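You operate a simulated robot arm through the tools that you are given. There is no shell and no other tool. Be economical: measure what you need, move in short steps, check, and stop when the job is done.

You run a simulated robot arm. Do the job below in one go: nothing can be reset, and whatever is moved stays where it is left.

TASK
Bin the crushed pack and the empty pack; leave the other packs.
Fine: end with the bin's lid shut, hands clear of it; crush nothing.
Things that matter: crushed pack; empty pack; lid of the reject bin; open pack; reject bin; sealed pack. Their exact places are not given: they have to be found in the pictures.

It is judged by the outcome, as a careful person would: the job done as asked, and still so three seconds after it is handed in. It fails if anything else is knocked over, pushed out of place, dropped, spilled or broken. Lids that push on must go on centred and level and be pressed home; caps that screw on are set level and turned clockwise until they are tight.

THE ROBOT
A 7-joint arm with a two-finger parallel gripper on a trunk, on a base that drives. Base frame: it is fixed to the floor where the robot stands at the start and does not move with it; the origin is under the middle of the robot, x ahead of it, y to its left, z up; the surface under the hand at the start is at about z = 0.82. Lengths are in m, angles in rad, forces in N, time in s.
With the tool pointing down near the work surface it reaches from about 0.1 to 0.56 m from the robot's upright axis, wherever it stands. Its first joint turns from -2.897 to 2.897 rad. Places, roughly: lid of the reject bin [0.5, -0.2, 1]; reject bin [0.5, -0.2, 0.9]. Payload 1.57 kg.
Tool frame: the origin (TCP) lies between the finger pads and is the grasp point; the fingertips stand 0.03 m ahead of it; z points along the fingers, y is the line along which they close. Largest opening 0.08 m; finger width 0.017, thickness 0.012; the body of the gripper, 0.04 by 0.082 m, starts 0.08 m behind the TCP.
Orientation is that of the tool frame in the base frame, as a unit quaternion [x, y, z, w]. With the fingers straight down and closing along the base's y, the tool's x points along the base's -x, its y along +y and its z along -z.

THE INTERFACE
- The arm moves only by the tool arm_command. Its argument "targets" is a list of rows, each an object of numbers (a shift or turn left out is 0, a gripper value left out holds the last): "fingers": the finger opening in cm, from 0 to 8; "tx", "ty", "tz": the shift along the tool's x, y, z in cm; "ax", "ay", "az": the turn, a rotation vector about the tool's x, y, z in rad. In form: [{"fingers": .., "tx": .., "ty": .., "tz": .., "ax": .., "ay": .., "az": ..}, ...]. A call has 1 to 12 rows; each row is the pose to reach, as a shift and turn from the pose commanded when the call began, along the tool's axes at that moment. Each row takes 0.2 s and may step no farther than 0.05 m and 0.15 rad from the row before; otherwise, or with a gripper value out of range, the whole call is refused. A pose out of reach is approached as far as the arm can. The call stops where the force on the tool passes 40 N (or 10 N more than at its start, if that is more) or the arm is blocked; 0.2 s more then pass. The fingers move at their own pace (about 0.072 m/s each) and stop on an object; they squeeze with about 36 N. The grip force told is the motor's: it shows also when the fingers shut on nothing. Time passes only in rows, and 0.2 s behind the last, so rows that repeat a pose let the fingers close. The reply holds the time, the measured pose of the TCP, the force on the tool along the base axes, the opening and the grip force, in the units named above and with some noise, with the torque about the TCP (base axes, N m) and any sound that the robot's microphone picked up, and new pictures: "pictures" is both (left out), scene, wrist or none.
- Cameras (640 x 400 px; columns grow to the right, rows downward): "scene" is now at [0.2018, -0.0596, 1.5489]; the picture's right is [-0.89, -0.46, 0.00], its down [-0.40, 0.77, -0.50] and it looks along [0.23, -0.44, -0.87] (base axes); focal length 217 px, centre (320, 200). "wrist" rides on the gripper at [0.072, -0.007, -0.122] in the tool frame; the picture's right is [0.09, 1.00, 0.00], its down [-0.84, 0.08, -0.54] and it looks along [-0.54, 0.05, 0.84] (tool axes); focal length 238 px, centre (320, 200).
- slide_trunk(by): slides the trunk up (or, below 0, down) by that many m; the arm and the scene camera ride with it, the base frame stays. It gives what a move gives, with no picture.
- steer(legs): drives the robot by 1 to 6 legs, each [ahead, left, turn to the left] in m, m and rad, along the robot's own axes; the way and the turn of a leg run together, so that a leg with both is an arc; at most 1.5 m and 3.142 rad a leg. The arm and the cameras ride along, it lands a little off, and it stops where it bumps. It gives what a move gives, and a new picture of the scene camera.
- turn_head(pan, tilt): turns the head with the scene camera to pan (to the left, within 1.501 rad either way) and tilt (down, from -0.506 to 1.204), counted from straight ahead of the robot. It gives what a move gives, and a new picture of the scene camera.
- measure_at(camera, pixels): for up to 12 pixels [column, row] of the newest picture of that camera ("zoom" is the newest enlarged one), the place [x, y, z] in the base frame of the surface seen there, good to about 0.003 m. It takes no simulated time.
- inspect(camera, box): a new picture of the part [left, top, right, bottom] of that camera's present view, enlarged. It takes no simulated time.
- job_done(): hands the job in; it is judged then, once.

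Go step by step. Measure first, check grasps and placings, and put right what went wrong. The budget is 80 turns and 260 pictures, counting those below and the enlarged ones. Unless the task says otherwise, let go and move clear before handing in, and close with one line.

The tools are called after ">>>" by a JSON object that holds its "op" and its "data". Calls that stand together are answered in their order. arm_command: Moves the arm, as the interface text tells. Its arguments: {"type":"object","properties":{"targets":{"type":"array"},"pictures":{"type":"string","enum":["both","scene","wrist","none"]}},"required":["targets"]} The other tools are called the same way: slide_trunk (by) slides the trunk up or down; steer (legs) drives the base; turn_head (pan, tilt) turns the head that bears the scene camera; measure_at (camera, pixels) gives the place of the surface under pixels of a picture; inspect (camera, box) takes an enlarged picture of a part of a camera's view; job_done () hands the job in.

At the start:

```text
clock: 0.0
tcp_pos: [0.2932, -0.213, 1.3472]
ee_rot: [0.0, 1.0, 0.0, 0.0]
wrist_force: [-0.6, 0.4, 0.0]
wrist_torque: [-0.02, 0.02, -0.05]
width: 0.0802
finger_force: 0.0
trunk travel left (down, up): [-0.8, 0.19]
robot x, y, heading: [-0.0012, -0.0004, 0.002]
head pan, tilt: [-1.087, 1.049]
```

scene: 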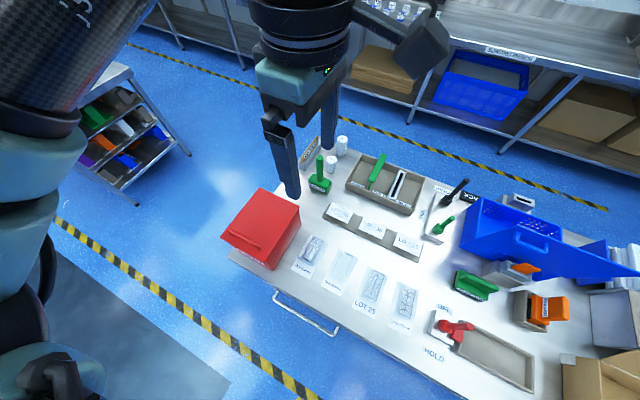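
wrist: 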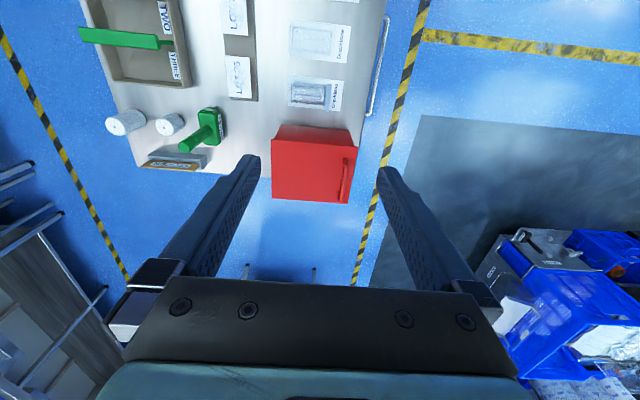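

The red bin with its lid is near pixel (265,230), with four packs drawn on labels next to it and the real packs perhaps elsewhere. I'll zoom in to look closer.

>>> {"op": "inspect", "data": {"camera": "scene", "box": [210, 170, 450, 320]}}

>>> {"op": "inspect", "data": {"camera": "wrist", "box": [220, 0, 400, 210]}}

>>> {"op": "measure_at", "data": {"camera": "scene", "pixels": [[260, 189], [299, 206], [275, 258], [223, 235], [240, 240], [310, 250], [340, 267], [373, 285], [403, 303], [330, 300], [339, 213], [370, 225]]}}

```text
2.67 times, centred on (330, 245) of scene
```

zoom: 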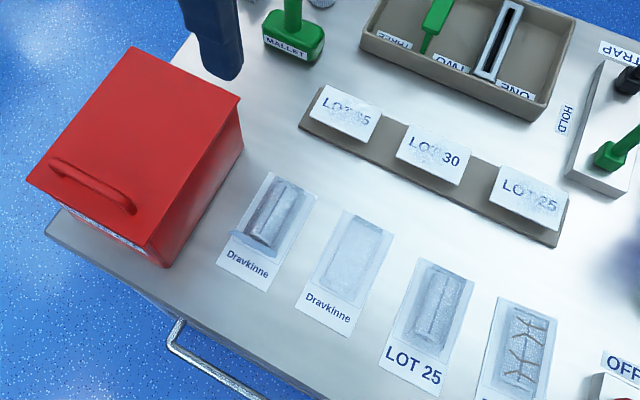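

```text
1.90 times, centred on (310, 105) of wrist
```

zoom: 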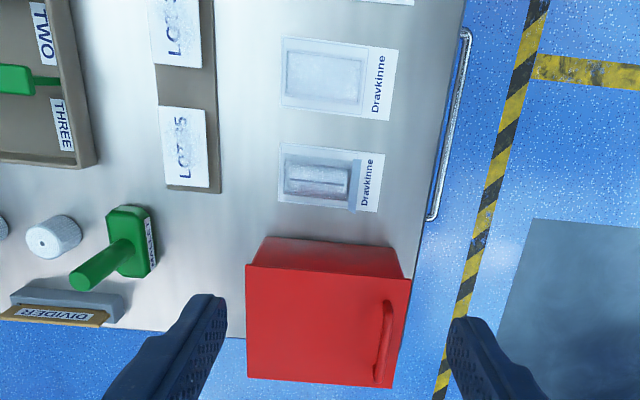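

```text
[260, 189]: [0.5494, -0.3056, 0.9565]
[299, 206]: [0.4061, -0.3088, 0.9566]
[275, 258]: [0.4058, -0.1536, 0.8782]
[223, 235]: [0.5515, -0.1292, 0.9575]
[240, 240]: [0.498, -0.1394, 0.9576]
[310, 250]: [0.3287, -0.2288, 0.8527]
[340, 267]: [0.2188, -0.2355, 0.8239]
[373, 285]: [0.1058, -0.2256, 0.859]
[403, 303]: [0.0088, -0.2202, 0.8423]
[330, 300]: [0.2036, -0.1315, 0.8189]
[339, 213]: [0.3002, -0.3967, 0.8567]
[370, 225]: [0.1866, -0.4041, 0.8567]
```

The packs (310,250), (340,267), (373,285) and (403,303) are about z 0.85, 0.82, 0.86 and 0.84. I'll move the wrist camera over them for a better look.

>>> {"op": "arm_command", "data": {"targets": [{"tx": 4, "tz": 2}, {"tx": 8, "tz": 4}, {"tx": 12, "tz": 6}, {"tx": 16, "tz": 8}, {"tx": 20, "tz": 10}, {"tx": 24, "tz": 12}]}}

```text
clock: 1.4
tcp_pos: [0.0524, -0.2279, 1.2281]
ee_rot: [0.0, 1.0, 0.002, 0.001]
wrist_force: [-0.3, -0.2, 0.8]
wrist_torque: [0.01, 0.01, 0.02]
width: 0.0799
finger_force: 0.0
out of reach, approached as far as the arm can: row 5, 6
trunk travel left (down, up): [-0.8, 0.19]
robot x, y, heading: [-0.0001, -0.0019, -0.005]
head pan, tilt: [-1.087, 1.049]
```

scene: 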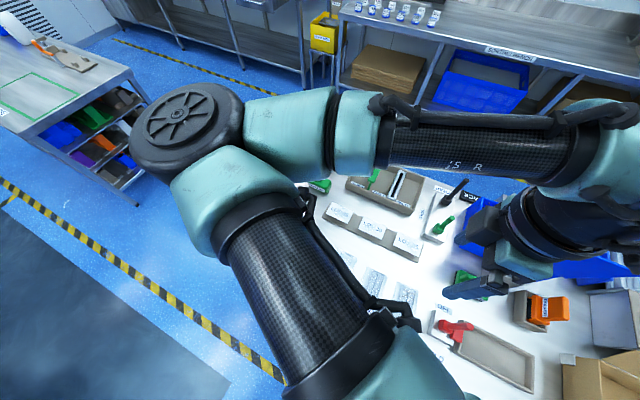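
wrist: 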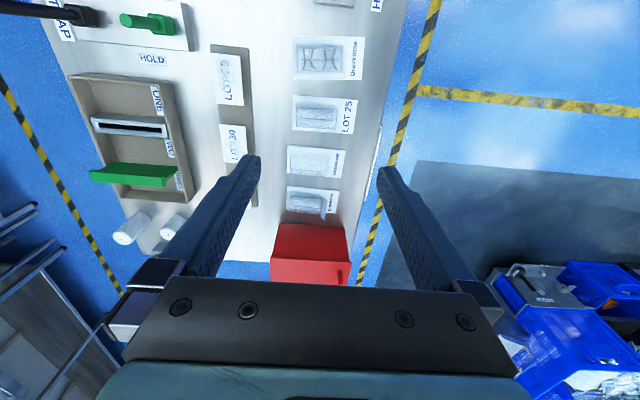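

All four packs are now seen between (320,60) and (310,200) in the wrist view. I'll enlarge it.

>>> {"op": "inspect", "data": {"camera": "wrist", "box": [260, 20, 390, 130]}}

>>> {"op": "inspect", "data": {"camera": "wrist", "box": [250, 130, 370, 290]}}

>>> {"op": "measure_at", "data": {"camera": "wrist", "pixels": [[298, 50], [298, 73], [338, 45], [338, 75], [318, 60], [317, 103], [317, 114], [317, 124], [312, 160], [280, 250], [345, 262], [339, 277]]}}

```text
3.64 times, centred on (325, 75) of wrist
```

zoom: 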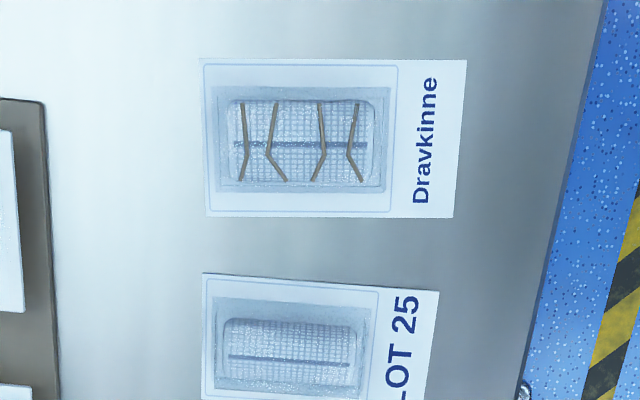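

```text
2.50 times, centred on (310, 210) of wrist
```

zoom: 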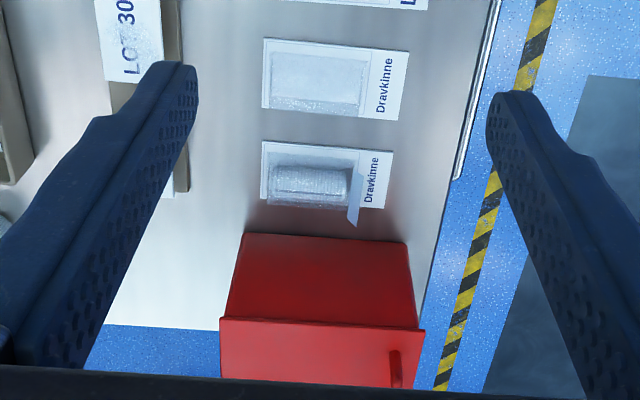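

```text
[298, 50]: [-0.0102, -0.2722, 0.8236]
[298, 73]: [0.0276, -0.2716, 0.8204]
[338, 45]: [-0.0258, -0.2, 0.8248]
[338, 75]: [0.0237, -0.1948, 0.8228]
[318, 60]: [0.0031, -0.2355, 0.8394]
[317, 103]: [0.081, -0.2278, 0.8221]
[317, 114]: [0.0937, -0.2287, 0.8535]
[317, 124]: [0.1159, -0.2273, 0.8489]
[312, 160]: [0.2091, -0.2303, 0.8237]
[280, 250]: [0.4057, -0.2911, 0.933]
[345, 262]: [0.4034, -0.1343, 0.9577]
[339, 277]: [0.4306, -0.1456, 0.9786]
```

Crushed pack: creased, at (0.00,-0.235). Empty pack: flat, at (0.21,-0.23). Sealed pack (0.10) and the open pack (0.32) stay. The bin is at the edge of reach, so I'll drive 0.2 m ahead to get everything in comfortable range.

>>> {"op": "steer", "data": {"legs": [[0.2, 0, 0]]}}

```text
clock: 3.0
tcp_pos: [0.2516, -0.2269, 1.228]
ee_rot: [0.0, 1.0, 0.002, 0.0]
wrist_force: [-0.2, 0.8, 0.3]
wrist_torque: [-0.02, -0.02, 0.03]
width: 0.0801
finger_force: 0.0
trunk travel left (down, up): [-0.8, 0.19]
robot x, y, heading: [0.1989, -0.0019, -0.0]
head pan, tilt: [-1.087, 1.049]
```

scene: 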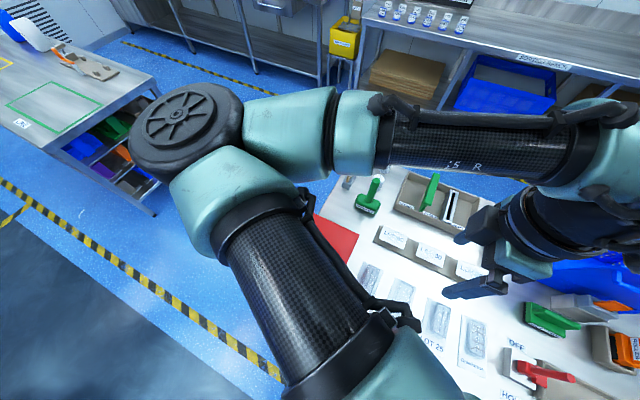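

The robot is at x 0.2. I'll lower the hand a bit to look at the bin lid from the side.

>>> {"op": "arm_command", "data": {"targets": [{"tz": 4}, {"tz": 8}, {"tz": 11}], "pictures": "wrist"}}

```text
clock: 3.8
tcp_pos: [0.2506, -0.2275, 1.1189]
ee_rot: [0.0, 1.0, 0.001, 0.001]
wrist_force: [0.4, -0.3, 0.7]
wrist_torque: [0.0, 0.01, 0.03]
width: 0.0798
finger_force: 0.1
trunk travel left (down, up): [-0.8, 0.19]
robot x, y, heading: [0.2005, 0.0012, 0.007]
head pan, tilt: [-1.087, 1.049]
```

wrist: 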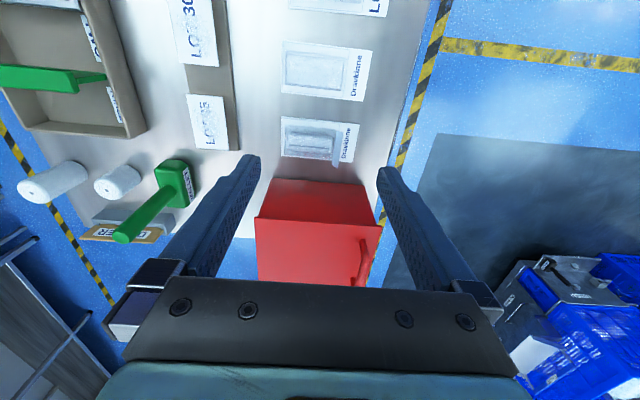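

>>> {"op": "inspect", "data": {"camera": "wrist", "box": [240, 170, 400, 290]}}

>>> {"op": "inspect", "data": {"camera": "wrist", "box": [260, 0, 400, 170]}}

>>> {"op": "measure_at", "data": {"camera": "wrist", "pixels": [[260, 270], [258, 222], [378, 228], [373, 280], [361, 241], [363, 255], [366, 270], [315, 70], [285, 42], [291, 55], [286, 85], [353, 48]]}}

```text
3.33 times, centred on (320, 230) of wrist
```

zoom: 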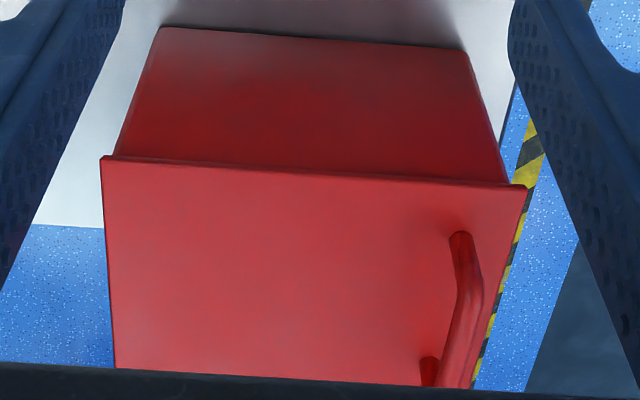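

```text
2.35 times, centred on (330, 85) of wrist
```

zoom: 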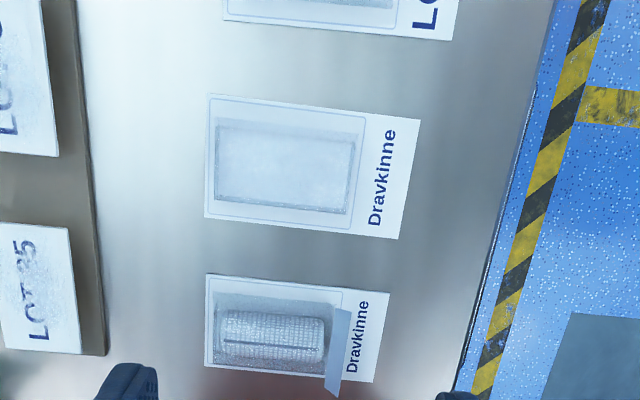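

```text
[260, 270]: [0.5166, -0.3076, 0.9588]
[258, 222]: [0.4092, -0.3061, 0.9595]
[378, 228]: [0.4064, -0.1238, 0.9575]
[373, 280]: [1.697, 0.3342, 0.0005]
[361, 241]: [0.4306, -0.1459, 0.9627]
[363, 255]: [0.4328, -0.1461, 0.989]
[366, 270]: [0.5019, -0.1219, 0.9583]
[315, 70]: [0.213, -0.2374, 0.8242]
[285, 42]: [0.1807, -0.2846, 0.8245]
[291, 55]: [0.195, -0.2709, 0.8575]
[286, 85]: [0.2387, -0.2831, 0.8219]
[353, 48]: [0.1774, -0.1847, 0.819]
```

The lid's handle is a bar along x at y≈-0.146, top z≈0.99, posts near x 0.43 and about 0.525; it's presumably hinged at the back (y≈-0.306). I'll go above the handle.

>>> {"op": "arm_command", "data": {"targets": [{"tx": -4, "ty": 1.5, "fingers": 5}, {"tx": -8, "ty": 3}, {"tx": -12, "ty": 4.5}, {"tx": -16, "ty": 6, "tz": 1}, {"tx": -20, "ty": 7.3, "tz": 3}, {"tx": -22.7, "ty": 8.1, "tz": 5}, {"tx": -22.7, "ty": 8.1, "tz": 6}]}}

```text
clock: 5.4
tcp_pos: [0.481, -0.146, 1.059]
ee_rot: [0.001, 1.0, 0.001, 0.0]
wrist_force: [0.2, -0.9, -0.2]
wrist_torque: [-0.02, -0.04, 0.0]
width: 0.0501
finger_force: 0.1
out of reach, approached as far as the arm can: row 2
trunk travel left (down, up): [-0.8, 0.19]
robot x, y, heading: [0.2012, -0.0016, -0.0]
head pan, tilt: [-1.087, 1.049]
```

scene: 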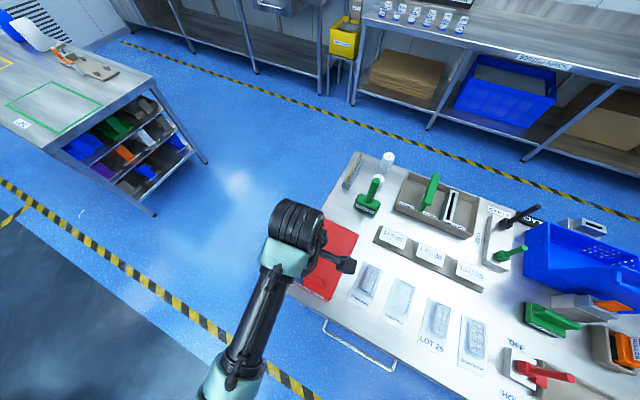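
wrist: 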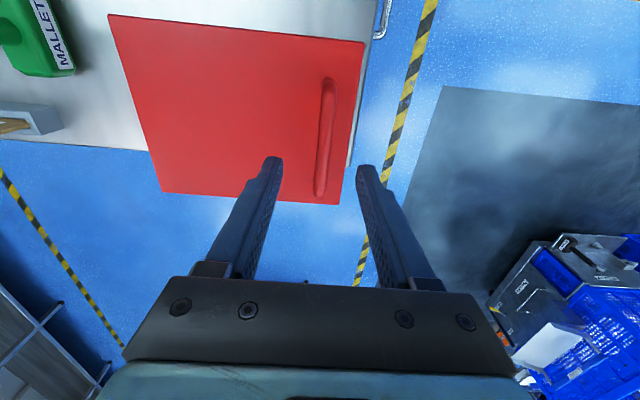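

The handle (328,140) lies between the fingers. I'll measure it precisely.

>>> {"op": "measure_at", "data": {"camera": "wrist", "pixels": [[330, 85], [328, 110], [325, 140], [322, 170], [320, 192], [318, 140], [333, 140], [112, 17], [363, 42], [163, 190], [340, 202], [130, 80]]}}

>>> {"op": "inspect", "data": {"camera": "wrist", "box": [90, 0, 390, 210]}}

```text
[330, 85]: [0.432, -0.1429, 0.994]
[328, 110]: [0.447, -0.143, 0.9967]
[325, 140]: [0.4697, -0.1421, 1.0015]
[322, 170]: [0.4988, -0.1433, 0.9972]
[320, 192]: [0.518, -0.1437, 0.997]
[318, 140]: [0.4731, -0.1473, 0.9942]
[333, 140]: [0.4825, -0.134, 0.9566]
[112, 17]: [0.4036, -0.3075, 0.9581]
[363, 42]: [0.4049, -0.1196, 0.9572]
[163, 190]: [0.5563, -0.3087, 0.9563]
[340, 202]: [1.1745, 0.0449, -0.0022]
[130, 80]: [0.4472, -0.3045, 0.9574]
```

```text
1.90 times, centred on (240, 105) of wrist
```

zoom: 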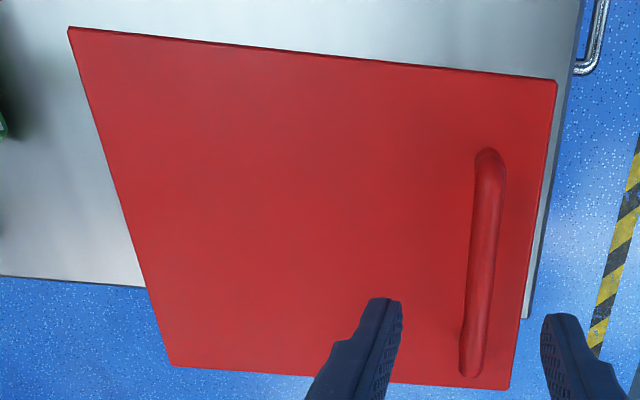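

Bar centre y≈-0.143, z≈0.991. I'll lower to TCP z≈1.006 and close.

>>> {"op": "arm_command", "data": {"targets": [{"tz": 2.5, "ty": 0.2}, {"tz": 5.2, "ty": 0.3}, {"tz": 5.2, "ty": 0.3, "fingers": 0}, {"tz": 5.2, "ty": 0.3, "fingers": 0}, {"tz": 5.2, "ty": 0.3, "fingers": 0}], "pictures": "wrist"}}

```text
clock: 6.6
tcp_pos: [0.48, -0.1429, 1.007]
ee_rot: [0.0, 1.0, 0.002, -0.001]
wrist_force: [0.4, -0.1, -1.2]
wrist_torque: [0.03, -0.12, 0.02]
width: 0.0115
finger_force: 29.1
trunk travel left (down, up): [-0.8, 0.19]
robot x, y, heading: [0.1991, 0.0005, -0.0]
head pan, tilt: [-1.087, 1.049]
```

wrist: 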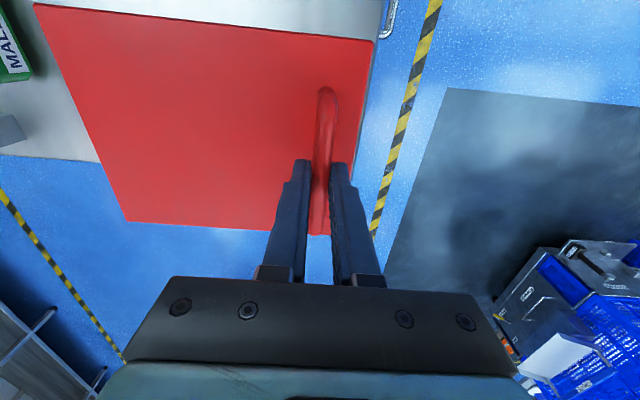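

Gripped (11.5 mm, 29 N). Next is a test lift of about 1.6 cm along the assumed hinge arc.

>>> {"op": "arm_command", "data": {"targets": [{"tz": -0.8, "ty": -0.2, "ax": -0.05}, {"tz": -1.6, "ty": -0.55, "ax": -0.1}]}}

```text
clock: 7.2
tcp_pos: [0.4809, -0.1491, 1.0229]
ee_rot: [-0.001, 0.999, 0.052, -0.001]
wrist_force: [2.8, -4.6, -2.2]
wrist_torque: [-0.08, -0.1, -0.06]
width: 0.0113
finger_force: 28.9
trunk travel left (down, up): [-0.8, 0.19]
robot x, y, heading: [0.1987, -0.0015, 0.002]
head pan, tilt: [-1.087, 1.049]
```

scene: 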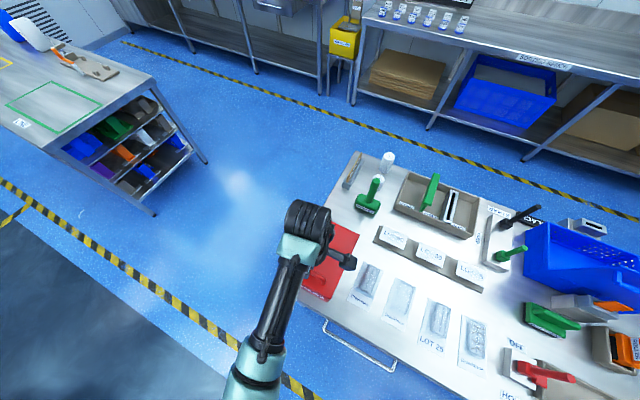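
wrist: 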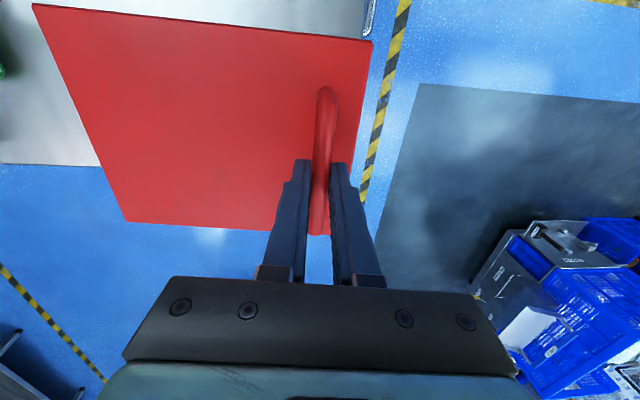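

The lid moved with the hand. I'll check where its back edge is, to see whether it is hinged.

>>> {"op": "measure_at", "data": {"camera": "wrist", "pixels": [[38, 8], [85, 110], [125, 217], [368, 45], [345, 150], [200, 100]]}}

>>> {"op": "inspect", "data": {"camera": "scene", "box": [260, 190, 400, 320]}}

```text
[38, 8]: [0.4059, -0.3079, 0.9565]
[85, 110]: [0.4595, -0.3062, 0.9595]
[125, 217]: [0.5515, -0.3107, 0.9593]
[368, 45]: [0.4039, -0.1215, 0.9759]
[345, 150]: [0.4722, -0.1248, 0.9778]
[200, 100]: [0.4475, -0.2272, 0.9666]
```

```text
3.08 times, centred on (330, 255) of scene
```

zoom: 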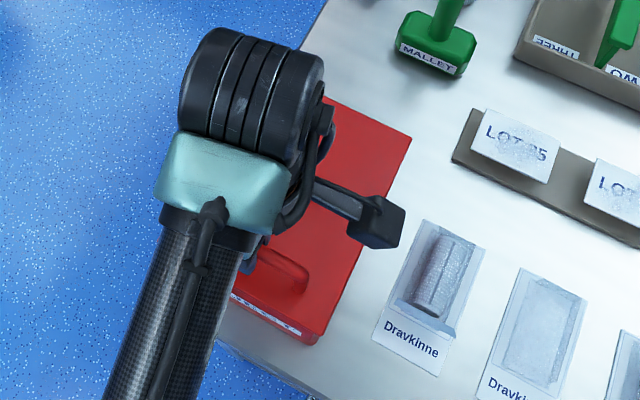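

The lid is hinged at the back (back edge still at z≈0.957, front at 0.976). I'll continue the arc to about 1.0 rad while letting the bar slip partly in the fingers.

>>> {"op": "arm_command", "data": {"targets": [{"ty": -0.88, "tz": -2.38, "ax": -0.07}, {"ty": -2.11, "tz": -4.61, "ax": -0.15}, {"ty": -3.64, "tz": -6.66, "ax": -0.22}, {"ty": -5.48, "tz": -8.45, "ax": -0.3}, {"ty": -7.56, "tz": -9.97, "ax": -0.37}, {"ty": -9.87, "tz": -11.15, "ax": -0.45}]}}

```text
clock: 8.6
tcp_pos: [0.4805, -0.2559, 1.1268]
ee_rot: [0.0, 0.962, 0.275, 0.002]
wrist_force: [4.9, 9.8, 25.5]
wrist_torque: [0.36, 0.12, 0.03]
width: 0.0116
finger_force: 29.1
trunk travel left (down, up): [-0.8, 0.19]
robot x, y, heading: [0.2014, 0.0002, 0.0]
head pan, tilt: [-1.087, 1.049]
```

scene: 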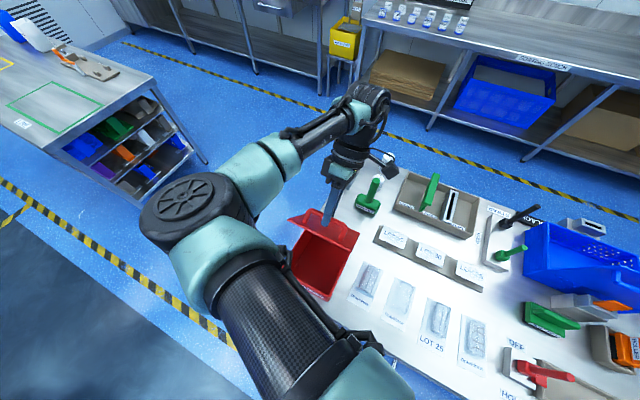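
wrist: 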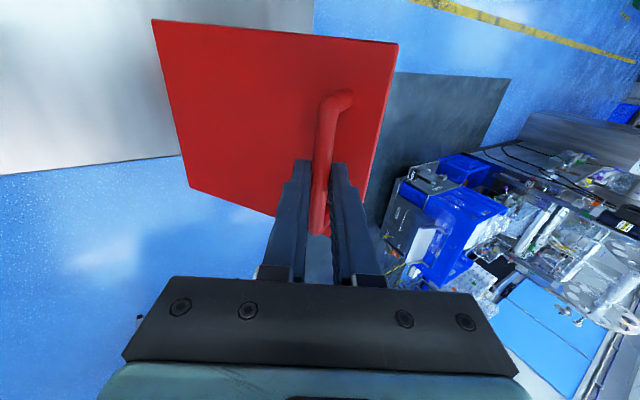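

Force is up to 25 N, so my arc is a bit off. I'll measure the lid's true angle before going on.

>>> {"op": "measure_at", "data": {"camera": "wrist", "pixels": [[156, 24], [188, 182], [272, 212], [394, 47], [363, 195], [260, 100], [335, 105], [322, 200]]}}

>>> {"op": "inspect", "data": {"camera": "scene", "box": [270, 160, 390, 310]}}

```text
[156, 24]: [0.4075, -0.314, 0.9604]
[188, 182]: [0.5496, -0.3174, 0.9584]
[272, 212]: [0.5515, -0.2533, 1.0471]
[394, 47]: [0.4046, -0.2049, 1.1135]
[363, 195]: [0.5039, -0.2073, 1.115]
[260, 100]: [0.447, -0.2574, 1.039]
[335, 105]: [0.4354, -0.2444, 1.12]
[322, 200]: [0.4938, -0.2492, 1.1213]
```

```text
2.67 times, centred on (330, 235) of scene
```

zoom: 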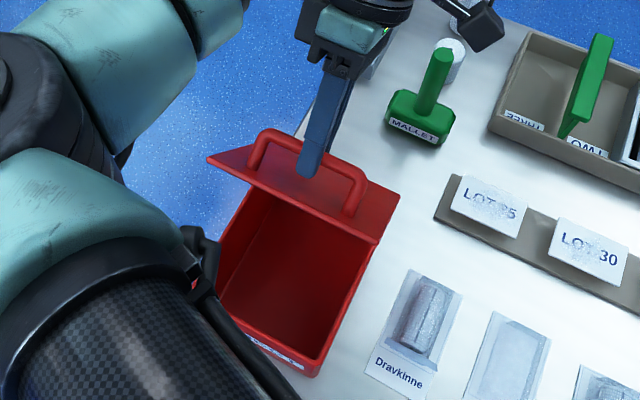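

Lid is at 0.95 rad; the refit hinge is at (y -0.313, z 0.950) with bar radius 0.175. I'll continue with the corrected arc to about 1.6 rad.

>>> {"op": "arm_command", "data": {"targets": [{"ty": -0.26, "tz": -0.69}, {"ty": -2.17, "tz": -2.58, "ax": -0.07}, {"ty": -4.37, "tz": -4.17, "ax": -0.15}, {"ty": -6.76, "tz": -5.42, "ax": -0.22}, {"ty": -9.33, "tz": -6.32, "ax": -0.3}]}}

```text
clock: 9.8
tcp_pos: [0.4691, -0.3743, 1.1219]
ee_rot: [0.008, 0.91, 0.413, -0.007]
wrist_force: [-16.0, 7.9, -18.7]
wrist_torque: [-0.32, 0.78, 1.03]
width: 0.0116
finger_force: 28.5
trunk travel left (down, up): [-0.8, 0.19]
robot x, y, heading: [0.2037, -0.0015, 0.002]
head pan, tilt: [-1.087, 1.049]
```

scene: 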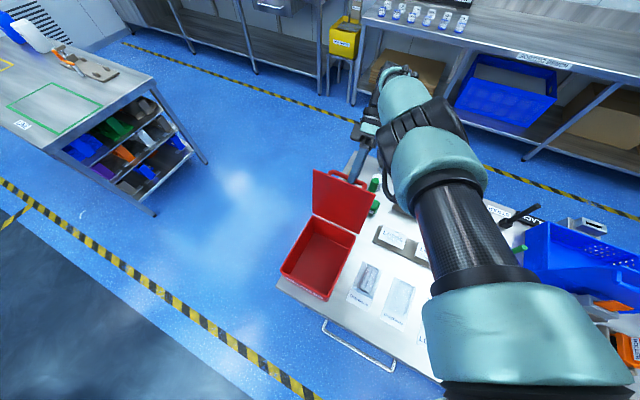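
wrist: 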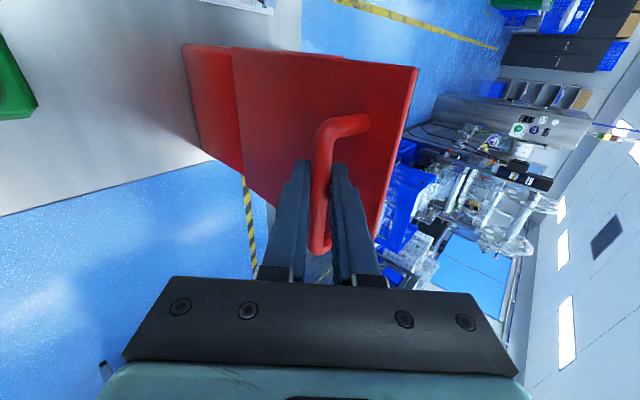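

The lid looks about vertical. I'll measure its angle.

>>> {"op": "measure_at", "data": {"camera": "wrist", "pixels": [[236, 60], [246, 165], [415, 70], [378, 225], [300, 100], [340, 128], [318, 220]]}}

>>> {"op": "inspect", "data": {"camera": "scene", "box": [270, 90, 420, 310]}}

```text
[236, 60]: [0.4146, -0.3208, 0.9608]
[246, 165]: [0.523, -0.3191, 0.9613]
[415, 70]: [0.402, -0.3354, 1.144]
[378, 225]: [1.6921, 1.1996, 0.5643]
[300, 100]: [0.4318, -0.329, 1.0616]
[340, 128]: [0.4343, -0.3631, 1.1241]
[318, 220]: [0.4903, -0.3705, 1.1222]
```

```text
1.82 times, centred on (345, 200) of scene
```

zoom: 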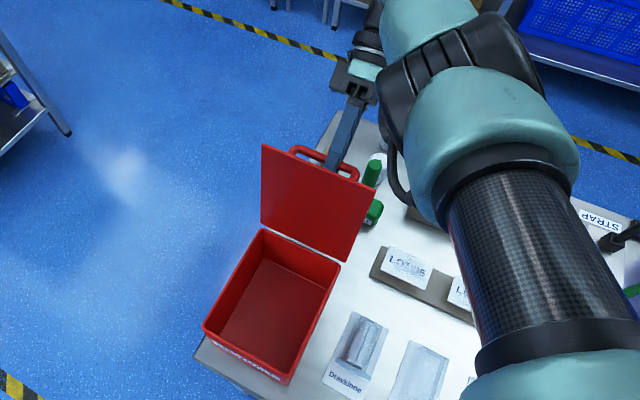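

Lid is at about 1.65 rad, past vertical. I'll open the fingers slightly and see whether it stays.

>>> {"op": "arm_command", "data": {"targets": [{"fingers": 2.2}, {"fingers": 2.2}], "pictures": "wrist"}}

```text
clock: 10.4
tcp_pos: [0.4794, -0.3712, 1.1295]
ee_rot: [0.0, 0.911, 0.413, 0.002]
wrist_force: [-0.8, 0.1, 1.0]
wrist_torque: [0.01, -0.01, -0.06]
width: 0.0222
finger_force: 0.1
trunk travel left (down, up): [-0.8, 0.19]
robot x, y, heading: [0.1999, 0.0022, 0.005]
head pan, tilt: [-1.087, 1.049]
```

wrist: 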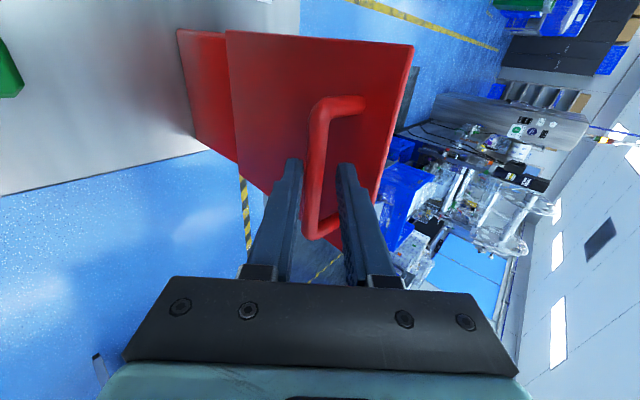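

The bar is free between the fingers with no load. I'll retract along the tool axis in small steps.

>>> {"op": "arm_command", "data": {"targets": [{"tz": -1}, {"tz": -2}, {"tz": -3}]}}

```text
clock: 11.2
tcp_pos: [0.4764, -0.3742, 1.1463]
ee_rot: [0.0, 0.911, 0.412, 0.001]
wrist_force: [-0.6, -1.0, -0.9]
wrist_torque: [0.03, 0.01, 0.0]
width: 0.0226
finger_force: 0.3
out of reach, approached as far as the arm can: row 1, 2, 3
trunk travel left (down, up): [-0.8, 0.19]
robot x, y, heading: [0.1994, 0.0004, 0.001]
head pan, tilt: [-1.087, 1.049]
```

scene: 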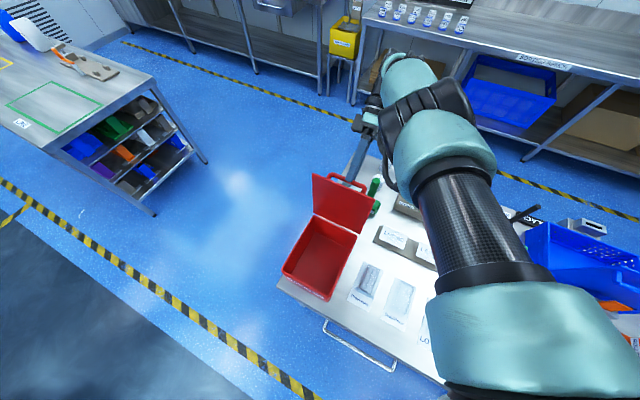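
wrist: 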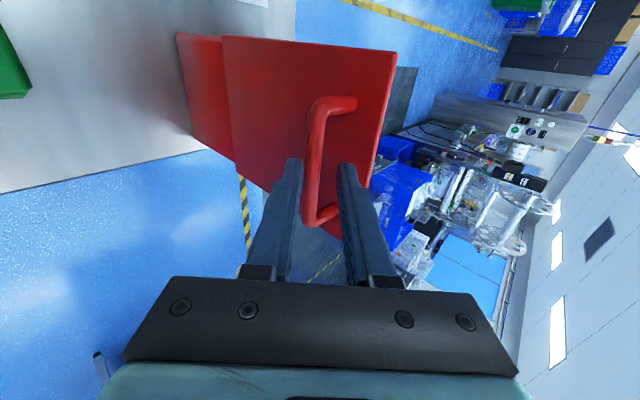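

Reach is at its limit behind the lid, but the tips are almost clear of the bar. Raising the trunk lifts the hand straight up and away.

>>> {"op": "slide_trunk", "data": {"by": 0.08}}

>>> {"op": "turn_head", "data": {"pan": -0.8, "tilt": 1.05}}

```text
clock: 12.4
tcp_pos: [0.4757, -0.3754, 1.2257]
ee_rot: [0.001, 0.911, 0.412, 0.0]
wrist_force: [-0.1, -0.7, -0.2]
wrist_torque: [0.04, -0.02, -0.02]
width: 0.022
finger_force: 0.0
trunk travel left (down, up): [-0.88, 0.11]
robot x, y, heading: [0.1992, -0.004, 0.003]
head pan, tilt: [-1.087, 1.049]
```

```text
clock: 13.2
tcp_pos: [0.4752, -0.3753, 1.2246]
ee_rot: [0.001, 0.911, 0.413, 0.0]
wrist_force: [0.3, -0.5, 0.2]
wrist_torque: [0.0, -0.02, -0.02]
width: 0.0221
finger_force: 0.1
trunk travel left (down, up): [-0.88, 0.11]
robot x, y, heading: [0.2018, -0.0019, 0.003]
head pan, tilt: [-0.799, 1.051]
```

scene: 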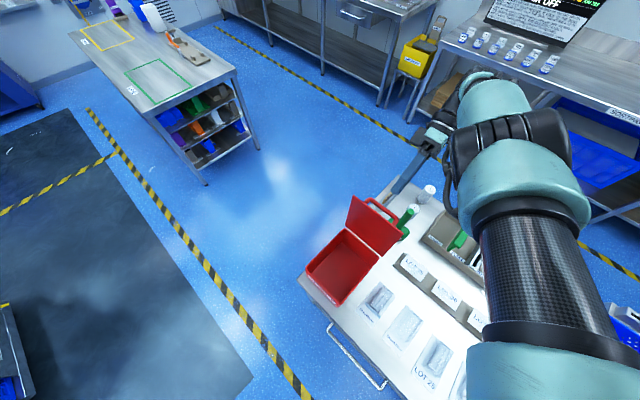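

The lid stays open and the hand is clear. I'll return the tool to vertical and go over the empty pack.

>>> {"op": "arm_command", "data": {"targets": [{"tx": 3.9, "ty": 1.3, "tz": 1.5, "ax": 0.1214, "fingers": 8}, {"tx": 7.8, "ty": 2.6, "tz": 3.0, "ax": 0.2428}, {"tx": 11.7, "ty": 3.9, "tz": 4.5, "ax": 0.3642}, {"tx": 15.6, "ty": 5.2, "tz": 6.0, "ax": 0.4856}, {"tx": 19.5, "ty": 6.5, "tz": 7.5, "ax": 0.607}, {"tx": 23.4, "ty": 7.8, "tz": 9.0, "ax": 0.7284}, {"tx": 27.3, "ty": 9.1, "tz": 10.5, "ax": 0.85}]}}

```text
clock: 14.8
tcp_pos: [0.2018, -0.2352, 1.2242]
ee_rot: [0.0, 1.0, -0.001, 0.0]
wrist_force: [-0.7, 0.7, 1.1]
wrist_torque: [-0.04, 0.02, 0.03]
width: 0.0798
finger_force: 0.0
trunk travel left (down, up): [-0.88, 0.11]
robot x, y, heading: [0.199, 0.0013, -0.0]
head pan, tilt: [-0.799, 1.051]
```

scene: 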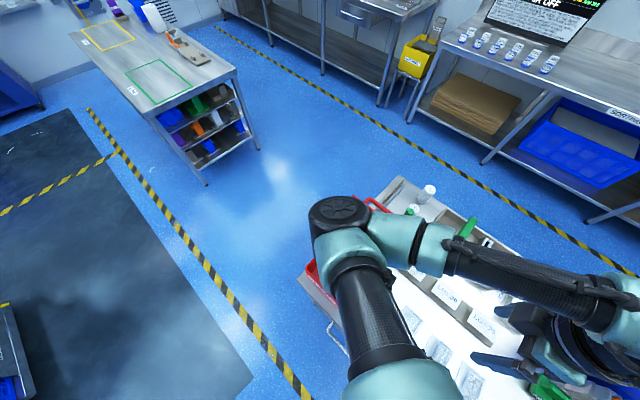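
wrist: 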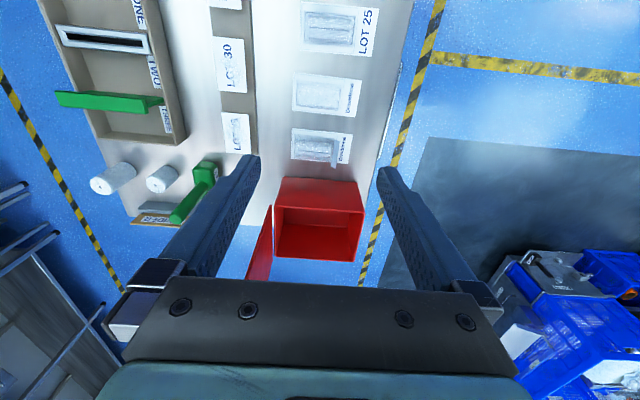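

The bin is open with a clear view of all packs. I'll yaw the gripper 90° to close along x (across the blister) and come down for a close look.

>>> {"op": "arm_command", "data": {"targets": [{"tz": 1.5, "az": 0.143}, {"tz": 3, "az": 0.286}, {"tz": 4.5, "az": 0.429}, {"tz": 6, "az": 0.571}, {"tz": 7.5, "az": 0.714}, {"tz": 9, "az": 0.857}, {"tz": 10.5, "az": 1.0}, {"tz": 12, "az": 1.143}, {"tz": 13.5, "az": 1.286}, {"tz": 15, "az": 1.428}, {"tz": 16.5, "az": 1.571}], "pictures": "wrist"}}

```text
clock: 17.2
tcp_pos: [0.2033, -0.2362, 1.0583]
ee_rot: [0.708, 0.706, 0.0, 0.001]
wrist_force: [0.1, -0.7, -0.1]
wrist_torque: [0.03, -0.04, 0.03]
width: 0.0801
finger_force: 0.0
trunk travel left (down, up): [-0.88, 0.11]
robot x, y, heading: [0.203, 0.0002, -0.001]
head pan, tilt: [-0.799, 1.051]
```

wrist: 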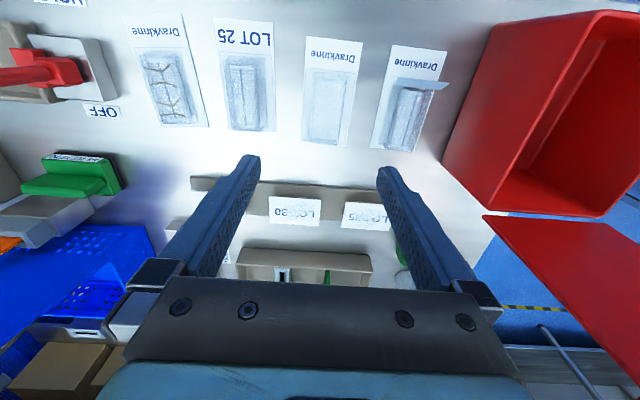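

The packs are well seen. I'll zoom in and measure the empty pack's blister.

>>> {"op": "inspect", "data": {"camera": "wrist", "box": [280, 25, 460, 155]}}

>>> {"op": "inspect", "data": {"camera": "wrist", "box": [120, 10, 280, 135]}}

```text
3.08 times, centred on (370, 90) of wrist
```

zoom: 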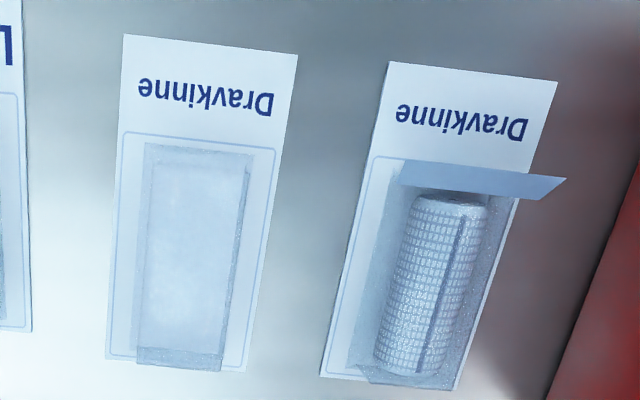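

```text
3.20 times, centred on (200, 72) of wrist
```

zoom: 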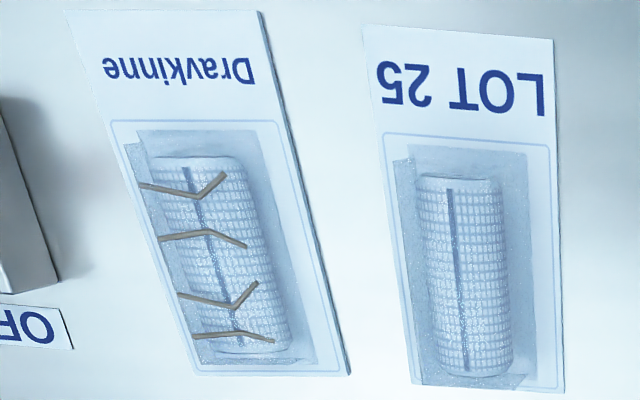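

>>> {"op": "measure_at", "data": {"camera": "wrist", "pixels": [[313.8, 73], [348, 76], [311.5, 138], [337.5, 144], [329.4, 106.2], [342.5, 109.5], [313.5, 109.5], [303.5, 90], [357.5, 90], [324.5, 139.4], [330, 78], [345, 109.5]]}}

>>> {"op": "measure_at", "data": {"camera": "wrist", "pixels": [[148, 54], [180, 52], [161, 100], [181, 85], [163, 124], [192, 122], [170, 75], [170, 90], [150, 80], [190, 95], [200, 120], [158, 124]]}}

```text
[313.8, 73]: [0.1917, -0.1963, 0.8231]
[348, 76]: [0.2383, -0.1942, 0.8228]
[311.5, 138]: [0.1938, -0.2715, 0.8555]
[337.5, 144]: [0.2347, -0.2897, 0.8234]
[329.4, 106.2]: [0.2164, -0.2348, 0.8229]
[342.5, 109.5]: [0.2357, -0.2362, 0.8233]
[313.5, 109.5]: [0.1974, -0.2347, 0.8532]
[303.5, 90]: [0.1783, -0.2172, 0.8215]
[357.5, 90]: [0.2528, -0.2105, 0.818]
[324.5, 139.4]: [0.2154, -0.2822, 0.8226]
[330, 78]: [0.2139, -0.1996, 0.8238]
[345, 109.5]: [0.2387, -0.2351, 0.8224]
```

```text
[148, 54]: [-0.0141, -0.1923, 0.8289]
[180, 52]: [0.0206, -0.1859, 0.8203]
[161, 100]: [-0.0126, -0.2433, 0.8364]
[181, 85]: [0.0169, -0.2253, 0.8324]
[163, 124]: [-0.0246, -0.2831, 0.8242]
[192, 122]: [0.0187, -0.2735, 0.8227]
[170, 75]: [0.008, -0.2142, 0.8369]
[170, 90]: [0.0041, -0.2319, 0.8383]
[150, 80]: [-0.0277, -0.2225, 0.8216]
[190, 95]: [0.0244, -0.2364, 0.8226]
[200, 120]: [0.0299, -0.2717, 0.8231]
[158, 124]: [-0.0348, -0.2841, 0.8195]
```

Empty pack: card x 0.178–0.250, clear blister x≈0.192–0.238, y -0.28…-0.197, top z≈0.856. I'll lower over the blister with the fingers 6.6 cm apart, tips ending just above the card.

>>> {"op": "arm_command", "data": {"targets": [{"tz": 4.5, "ty": 1.15, "fingers": 6.6}, {"tz": 9, "ty": 1.15}, {"tz": 13, "ty": 1.15}, {"tz": 16, "ty": 1.15}, {"tz": 16, "ty": 1.15}]}}

```text
clock: 18.4
tcp_pos: [0.2153, -0.2344, 0.8985]
ee_rot: [0.708, 0.707, 0.001, 0.0]
wrist_force: [0.3, 0.0, -0.3]
wrist_torque: [0.02, 0.0, 0.03]
width: 0.0659
finger_force: 0.2
trunk travel left (down, up): [-0.88, 0.11]
robot x, y, heading: [0.2023, -0.0002, 0.003]
head pan, tilt: [-0.799, 1.051]
```

scene: 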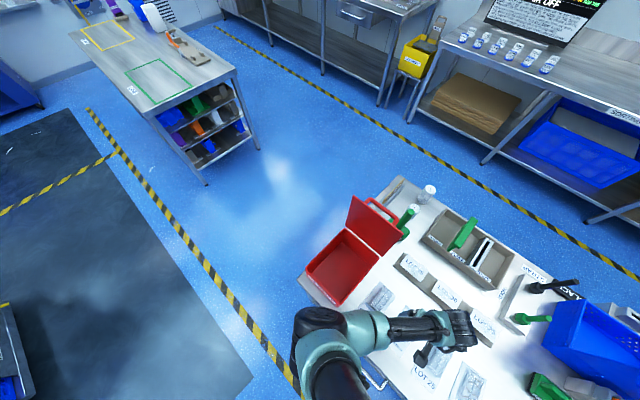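
wrist: 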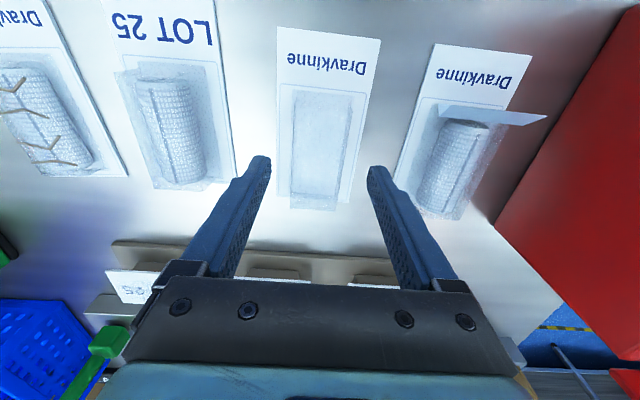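

The pack is centred between the fingers. A last 4.1 cm down, then closing softly.

>>> {"op": "arm_command", "data": {"targets": [{"tz": 2}, {"tz": 4}, {"tz": 4, "fingers": 4.4}, {"tz": 4, "fingers": 4.4}, {"tz": 4, "fingers": 4.4}], "pictures": "wrist"}}

```text
clock: 19.6
tcp_pos: [0.2151, -0.2357, 0.8576]
ee_rot: [0.708, 0.707, -0.001, 0.0]
wrist_force: [0.0, 0.0, 0.3]
wrist_torque: [0.01, 0.02, -0.03]
width: 0.0443
finger_force: 0.0
trunk travel left (down, up): [-0.88, 0.11]
robot x, y, heading: [0.1994, 0.0, 0.003]
head pan, tilt: [-0.799, 1.051]
```

wrist: 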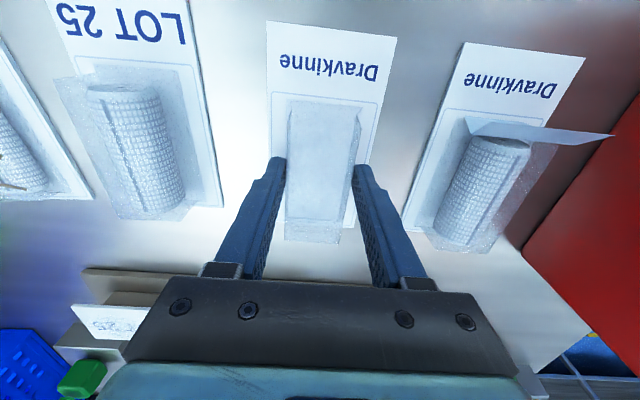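

No contact at 44 mm yet; I'll close further in small increments.

>>> {"op": "arm_command", "data": {"targets": [{"fingers": 4.1}, {"fingers": 3.9}, {"fingers": 3.8}], "pictures": "wrist"}}

```text
clock: 20.4
tcp_pos: [0.2146, -0.236, 0.86]
ee_rot: [0.708, 0.706, 0.0, 0.0]
wrist_force: [0.2, 0.6, 0.8]
wrist_torque: [-0.02, 0.0, -0.02]
width: 0.0389
finger_force: 0.7
trunk travel left (down, up): [-0.88, 0.11]
robot x, y, heading: [0.1997, 0.0014, 0.001]
head pan, tilt: [-0.799, 1.051]
```

wrist: 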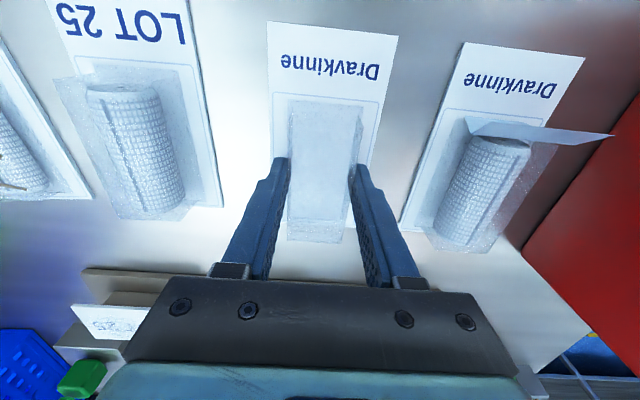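

Contact at 38.9 mm. I'll close a bit more for a modest grip force.

>>> {"op": "arm_command", "data": {"targets": [{"fingers": 3.5}, {"fingers": 3.5}], "pictures": "none"}}

```text
clock: 21.0
tcp_pos: [0.2145, -0.235, 0.8581]
ee_rot: [0.708, 0.706, 0.001, 0.0]
wrist_force: [-0.2, -0.2, -0.1]
wrist_torque: [0.02, 0.01, 0.01]
width: 0.036
finger_force: 35.9
trunk travel left (down, up): [-0.88, 0.11]
robot x, y, heading: [0.1965, 0.0041, -0.0]
head pan, tilt: [-0.799, 1.051]
```

It gives a little under 36 N, so I'll ease to 3.7 cm and lift a little to test.

>>> {"op": "arm_command", "data": {"targets": [{"fingers": 3.7}, {"fingers": 3.7}, {"tz": -2}, {"tz": -5}, {"tz": -5}], "pictures": "wrist"}}

```text
clock: 22.2
tcp_pos: [0.2142, -0.2351, 0.9087]
ee_rot: [0.708, 0.707, 0.0, 0.001]
wrist_force: [-0.4, 0.3, 0.1]
wrist_torque: [0.01, 0.01, 0.03]
width: 0.0387
finger_force: 4.3
trunk travel left (down, up): [-0.88, 0.11]
robot x, y, heading: [0.1995, -0.0037, -0.005]
head pan, tilt: [-0.799, 1.051]
```

wrist: 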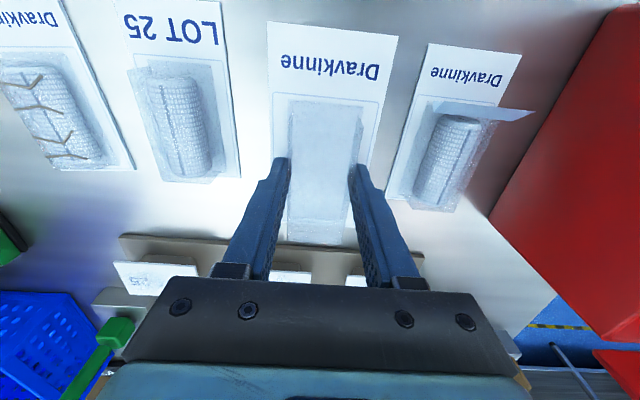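

Lifted and held. I'll squeeze slightly more, raise, and carry over the bin.

>>> {"op": "arm_command", "data": {"targets": [{"fingers": 3.6, "tz": -4.5}, {"tz": -9}, {"tz": -13.5}, {"tz": -14.5, "ty": 4.5}, {"tz": -14.5, "ty": 9}, {"tz": -14.5, "ty": 13.5, "tx": 0.5}, {"tz": -14.5, "ty": 18, "tx": 1}, {"tz": -14.5, "ty": 22.5, "tx": 1.5}, {"tz": -14.5, "ty": 26.6, "tx": 1.5}, {"tz": -14.5, "ty": 26.6, "tx": 1.5}]}}

```text
clock: 24.4
tcp_pos: [0.4812, -0.2204, 1.0545]
ee_rot: [0.708, 0.707, 0.0, 0.0]
wrist_force: [0.5, -0.1, 0.5]
wrist_torque: [0.0, 0.05, -0.01]
width: 0.038
finger_force: 21.1
trunk travel left (down, up): [-0.88, 0.11]
robot x, y, heading: [0.1973, -0.0022, -0.005]
head pan, tilt: [-0.799, 1.051]
```

scene: 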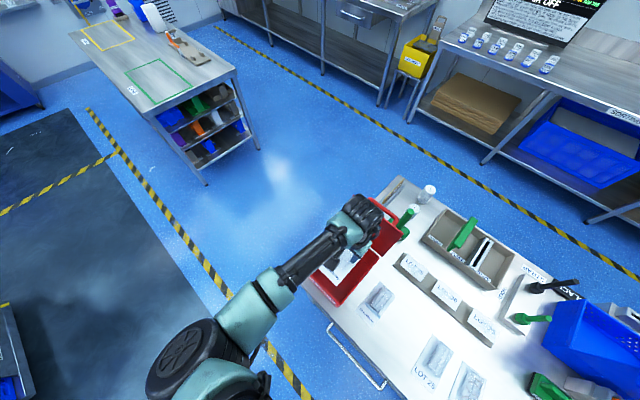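
wrist: 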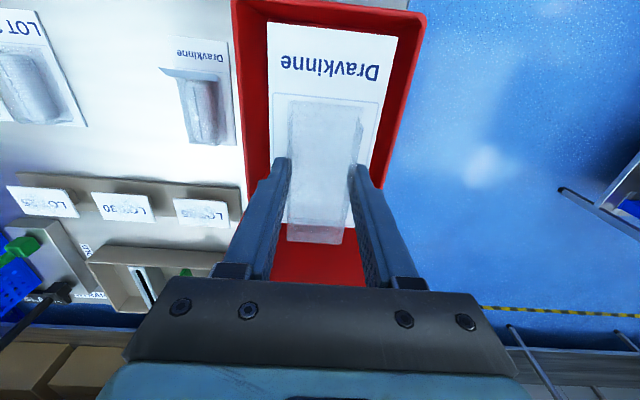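

The pack is above the opening. I'll check the rim positions.

>>> {"op": "measure_at", "data": {"camera": "wrist", "pixels": [[234, 60], [244, 60], [422, 40], [405, 60], [330, 3], [330, 14], [300, 268], [258, 170], [385, 170], [270, 28], [395, 40]]}}

```text
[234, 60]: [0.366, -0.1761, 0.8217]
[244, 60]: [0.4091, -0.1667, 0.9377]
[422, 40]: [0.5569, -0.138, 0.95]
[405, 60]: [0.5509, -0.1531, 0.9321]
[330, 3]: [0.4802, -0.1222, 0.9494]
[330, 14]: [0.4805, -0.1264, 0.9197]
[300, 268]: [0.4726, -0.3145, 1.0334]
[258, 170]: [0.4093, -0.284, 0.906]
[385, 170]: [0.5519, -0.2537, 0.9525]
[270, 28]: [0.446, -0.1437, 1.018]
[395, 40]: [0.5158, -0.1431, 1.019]
```

The interior is x 0.409–0.551, y -0.30…-0.126, and the card clears all walls. I'll lower it in and release near the floor.

>>> {"op": "arm_command", "data": {"targets": [{"tz": 4}, {"tz": 8}, {"tz": 12}, {"tz": 15}, {"tz": 17.5}, {"tz": 17.5}, {"tz": 17.5, "fingers": 5.5}, {"tz": 17.5, "fingers": 5.5}], "pictures": "wrist"}}

```text
clock: 26.2
tcp_pos: [0.4814, -0.2205, 0.8791]
ee_rot: [0.708, 0.706, 0.0, 0.0]
wrist_force: [-0.5, -1.5, -0.9]
wrist_torque: [-0.02, -0.03, 0.0]
width: 0.0551
finger_force: 0.1
trunk travel left (down, up): [-0.88, 0.11]
robot x, y, heading: [0.2001, 0.0008, 0.001]
head pan, tilt: [-0.799, 1.051]
```

wrist: 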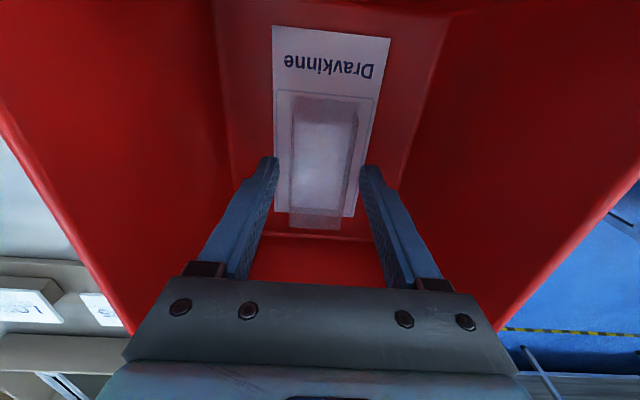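

The empty pack is in the bin. I'll rise and head back to the crushed pack.

>>> {"op": "arm_command", "data": {"targets": [{"tz": -4.5}, {"tz": -9}, {"tz": -13.5}, {"tz": -18}, {"tz": -18, "ty": -4.8}, {"tz": -18, "ty": -9.6}, {"tz": -18, "ty": -14.4}, {"tz": -18, "ty": -19.2}, {"tz": -18, "ty": -24}, {"tz": -18, "ty": -28.8}, {"tz": -18, "ty": -33.6, "tx": -0.5}, {"tz": -18, "ty": -38.4, "tx": -1}], "pictures": "none"}}

>>> {"op": "arm_command", "data": {"targets": [{"ty": -4.7}, {"ty": -9.5, "tx": -0.5, "tz": 3}, {"ty": -9.5, "tx": -0.5, "tz": 6}]}}

```text
clock: 28.8
tcp_pos: [0.0962, -0.2294, 1.059]
ee_rot: [0.708, 0.707, 0.002, 0.001]
wrist_force: [-0.1, 0.9, 0.3]
wrist_torque: [-0.01, 0.0, 0.0]
width: 0.055
finger_force: 0.1
trunk travel left (down, up): [-0.88, 0.11]
robot x, y, heading: [0.1991, 0.0006, 0.001]
head pan, tilt: [-0.799, 1.051]
```

```text
refused: row 2 steps farther than a row can; nothing moved
```

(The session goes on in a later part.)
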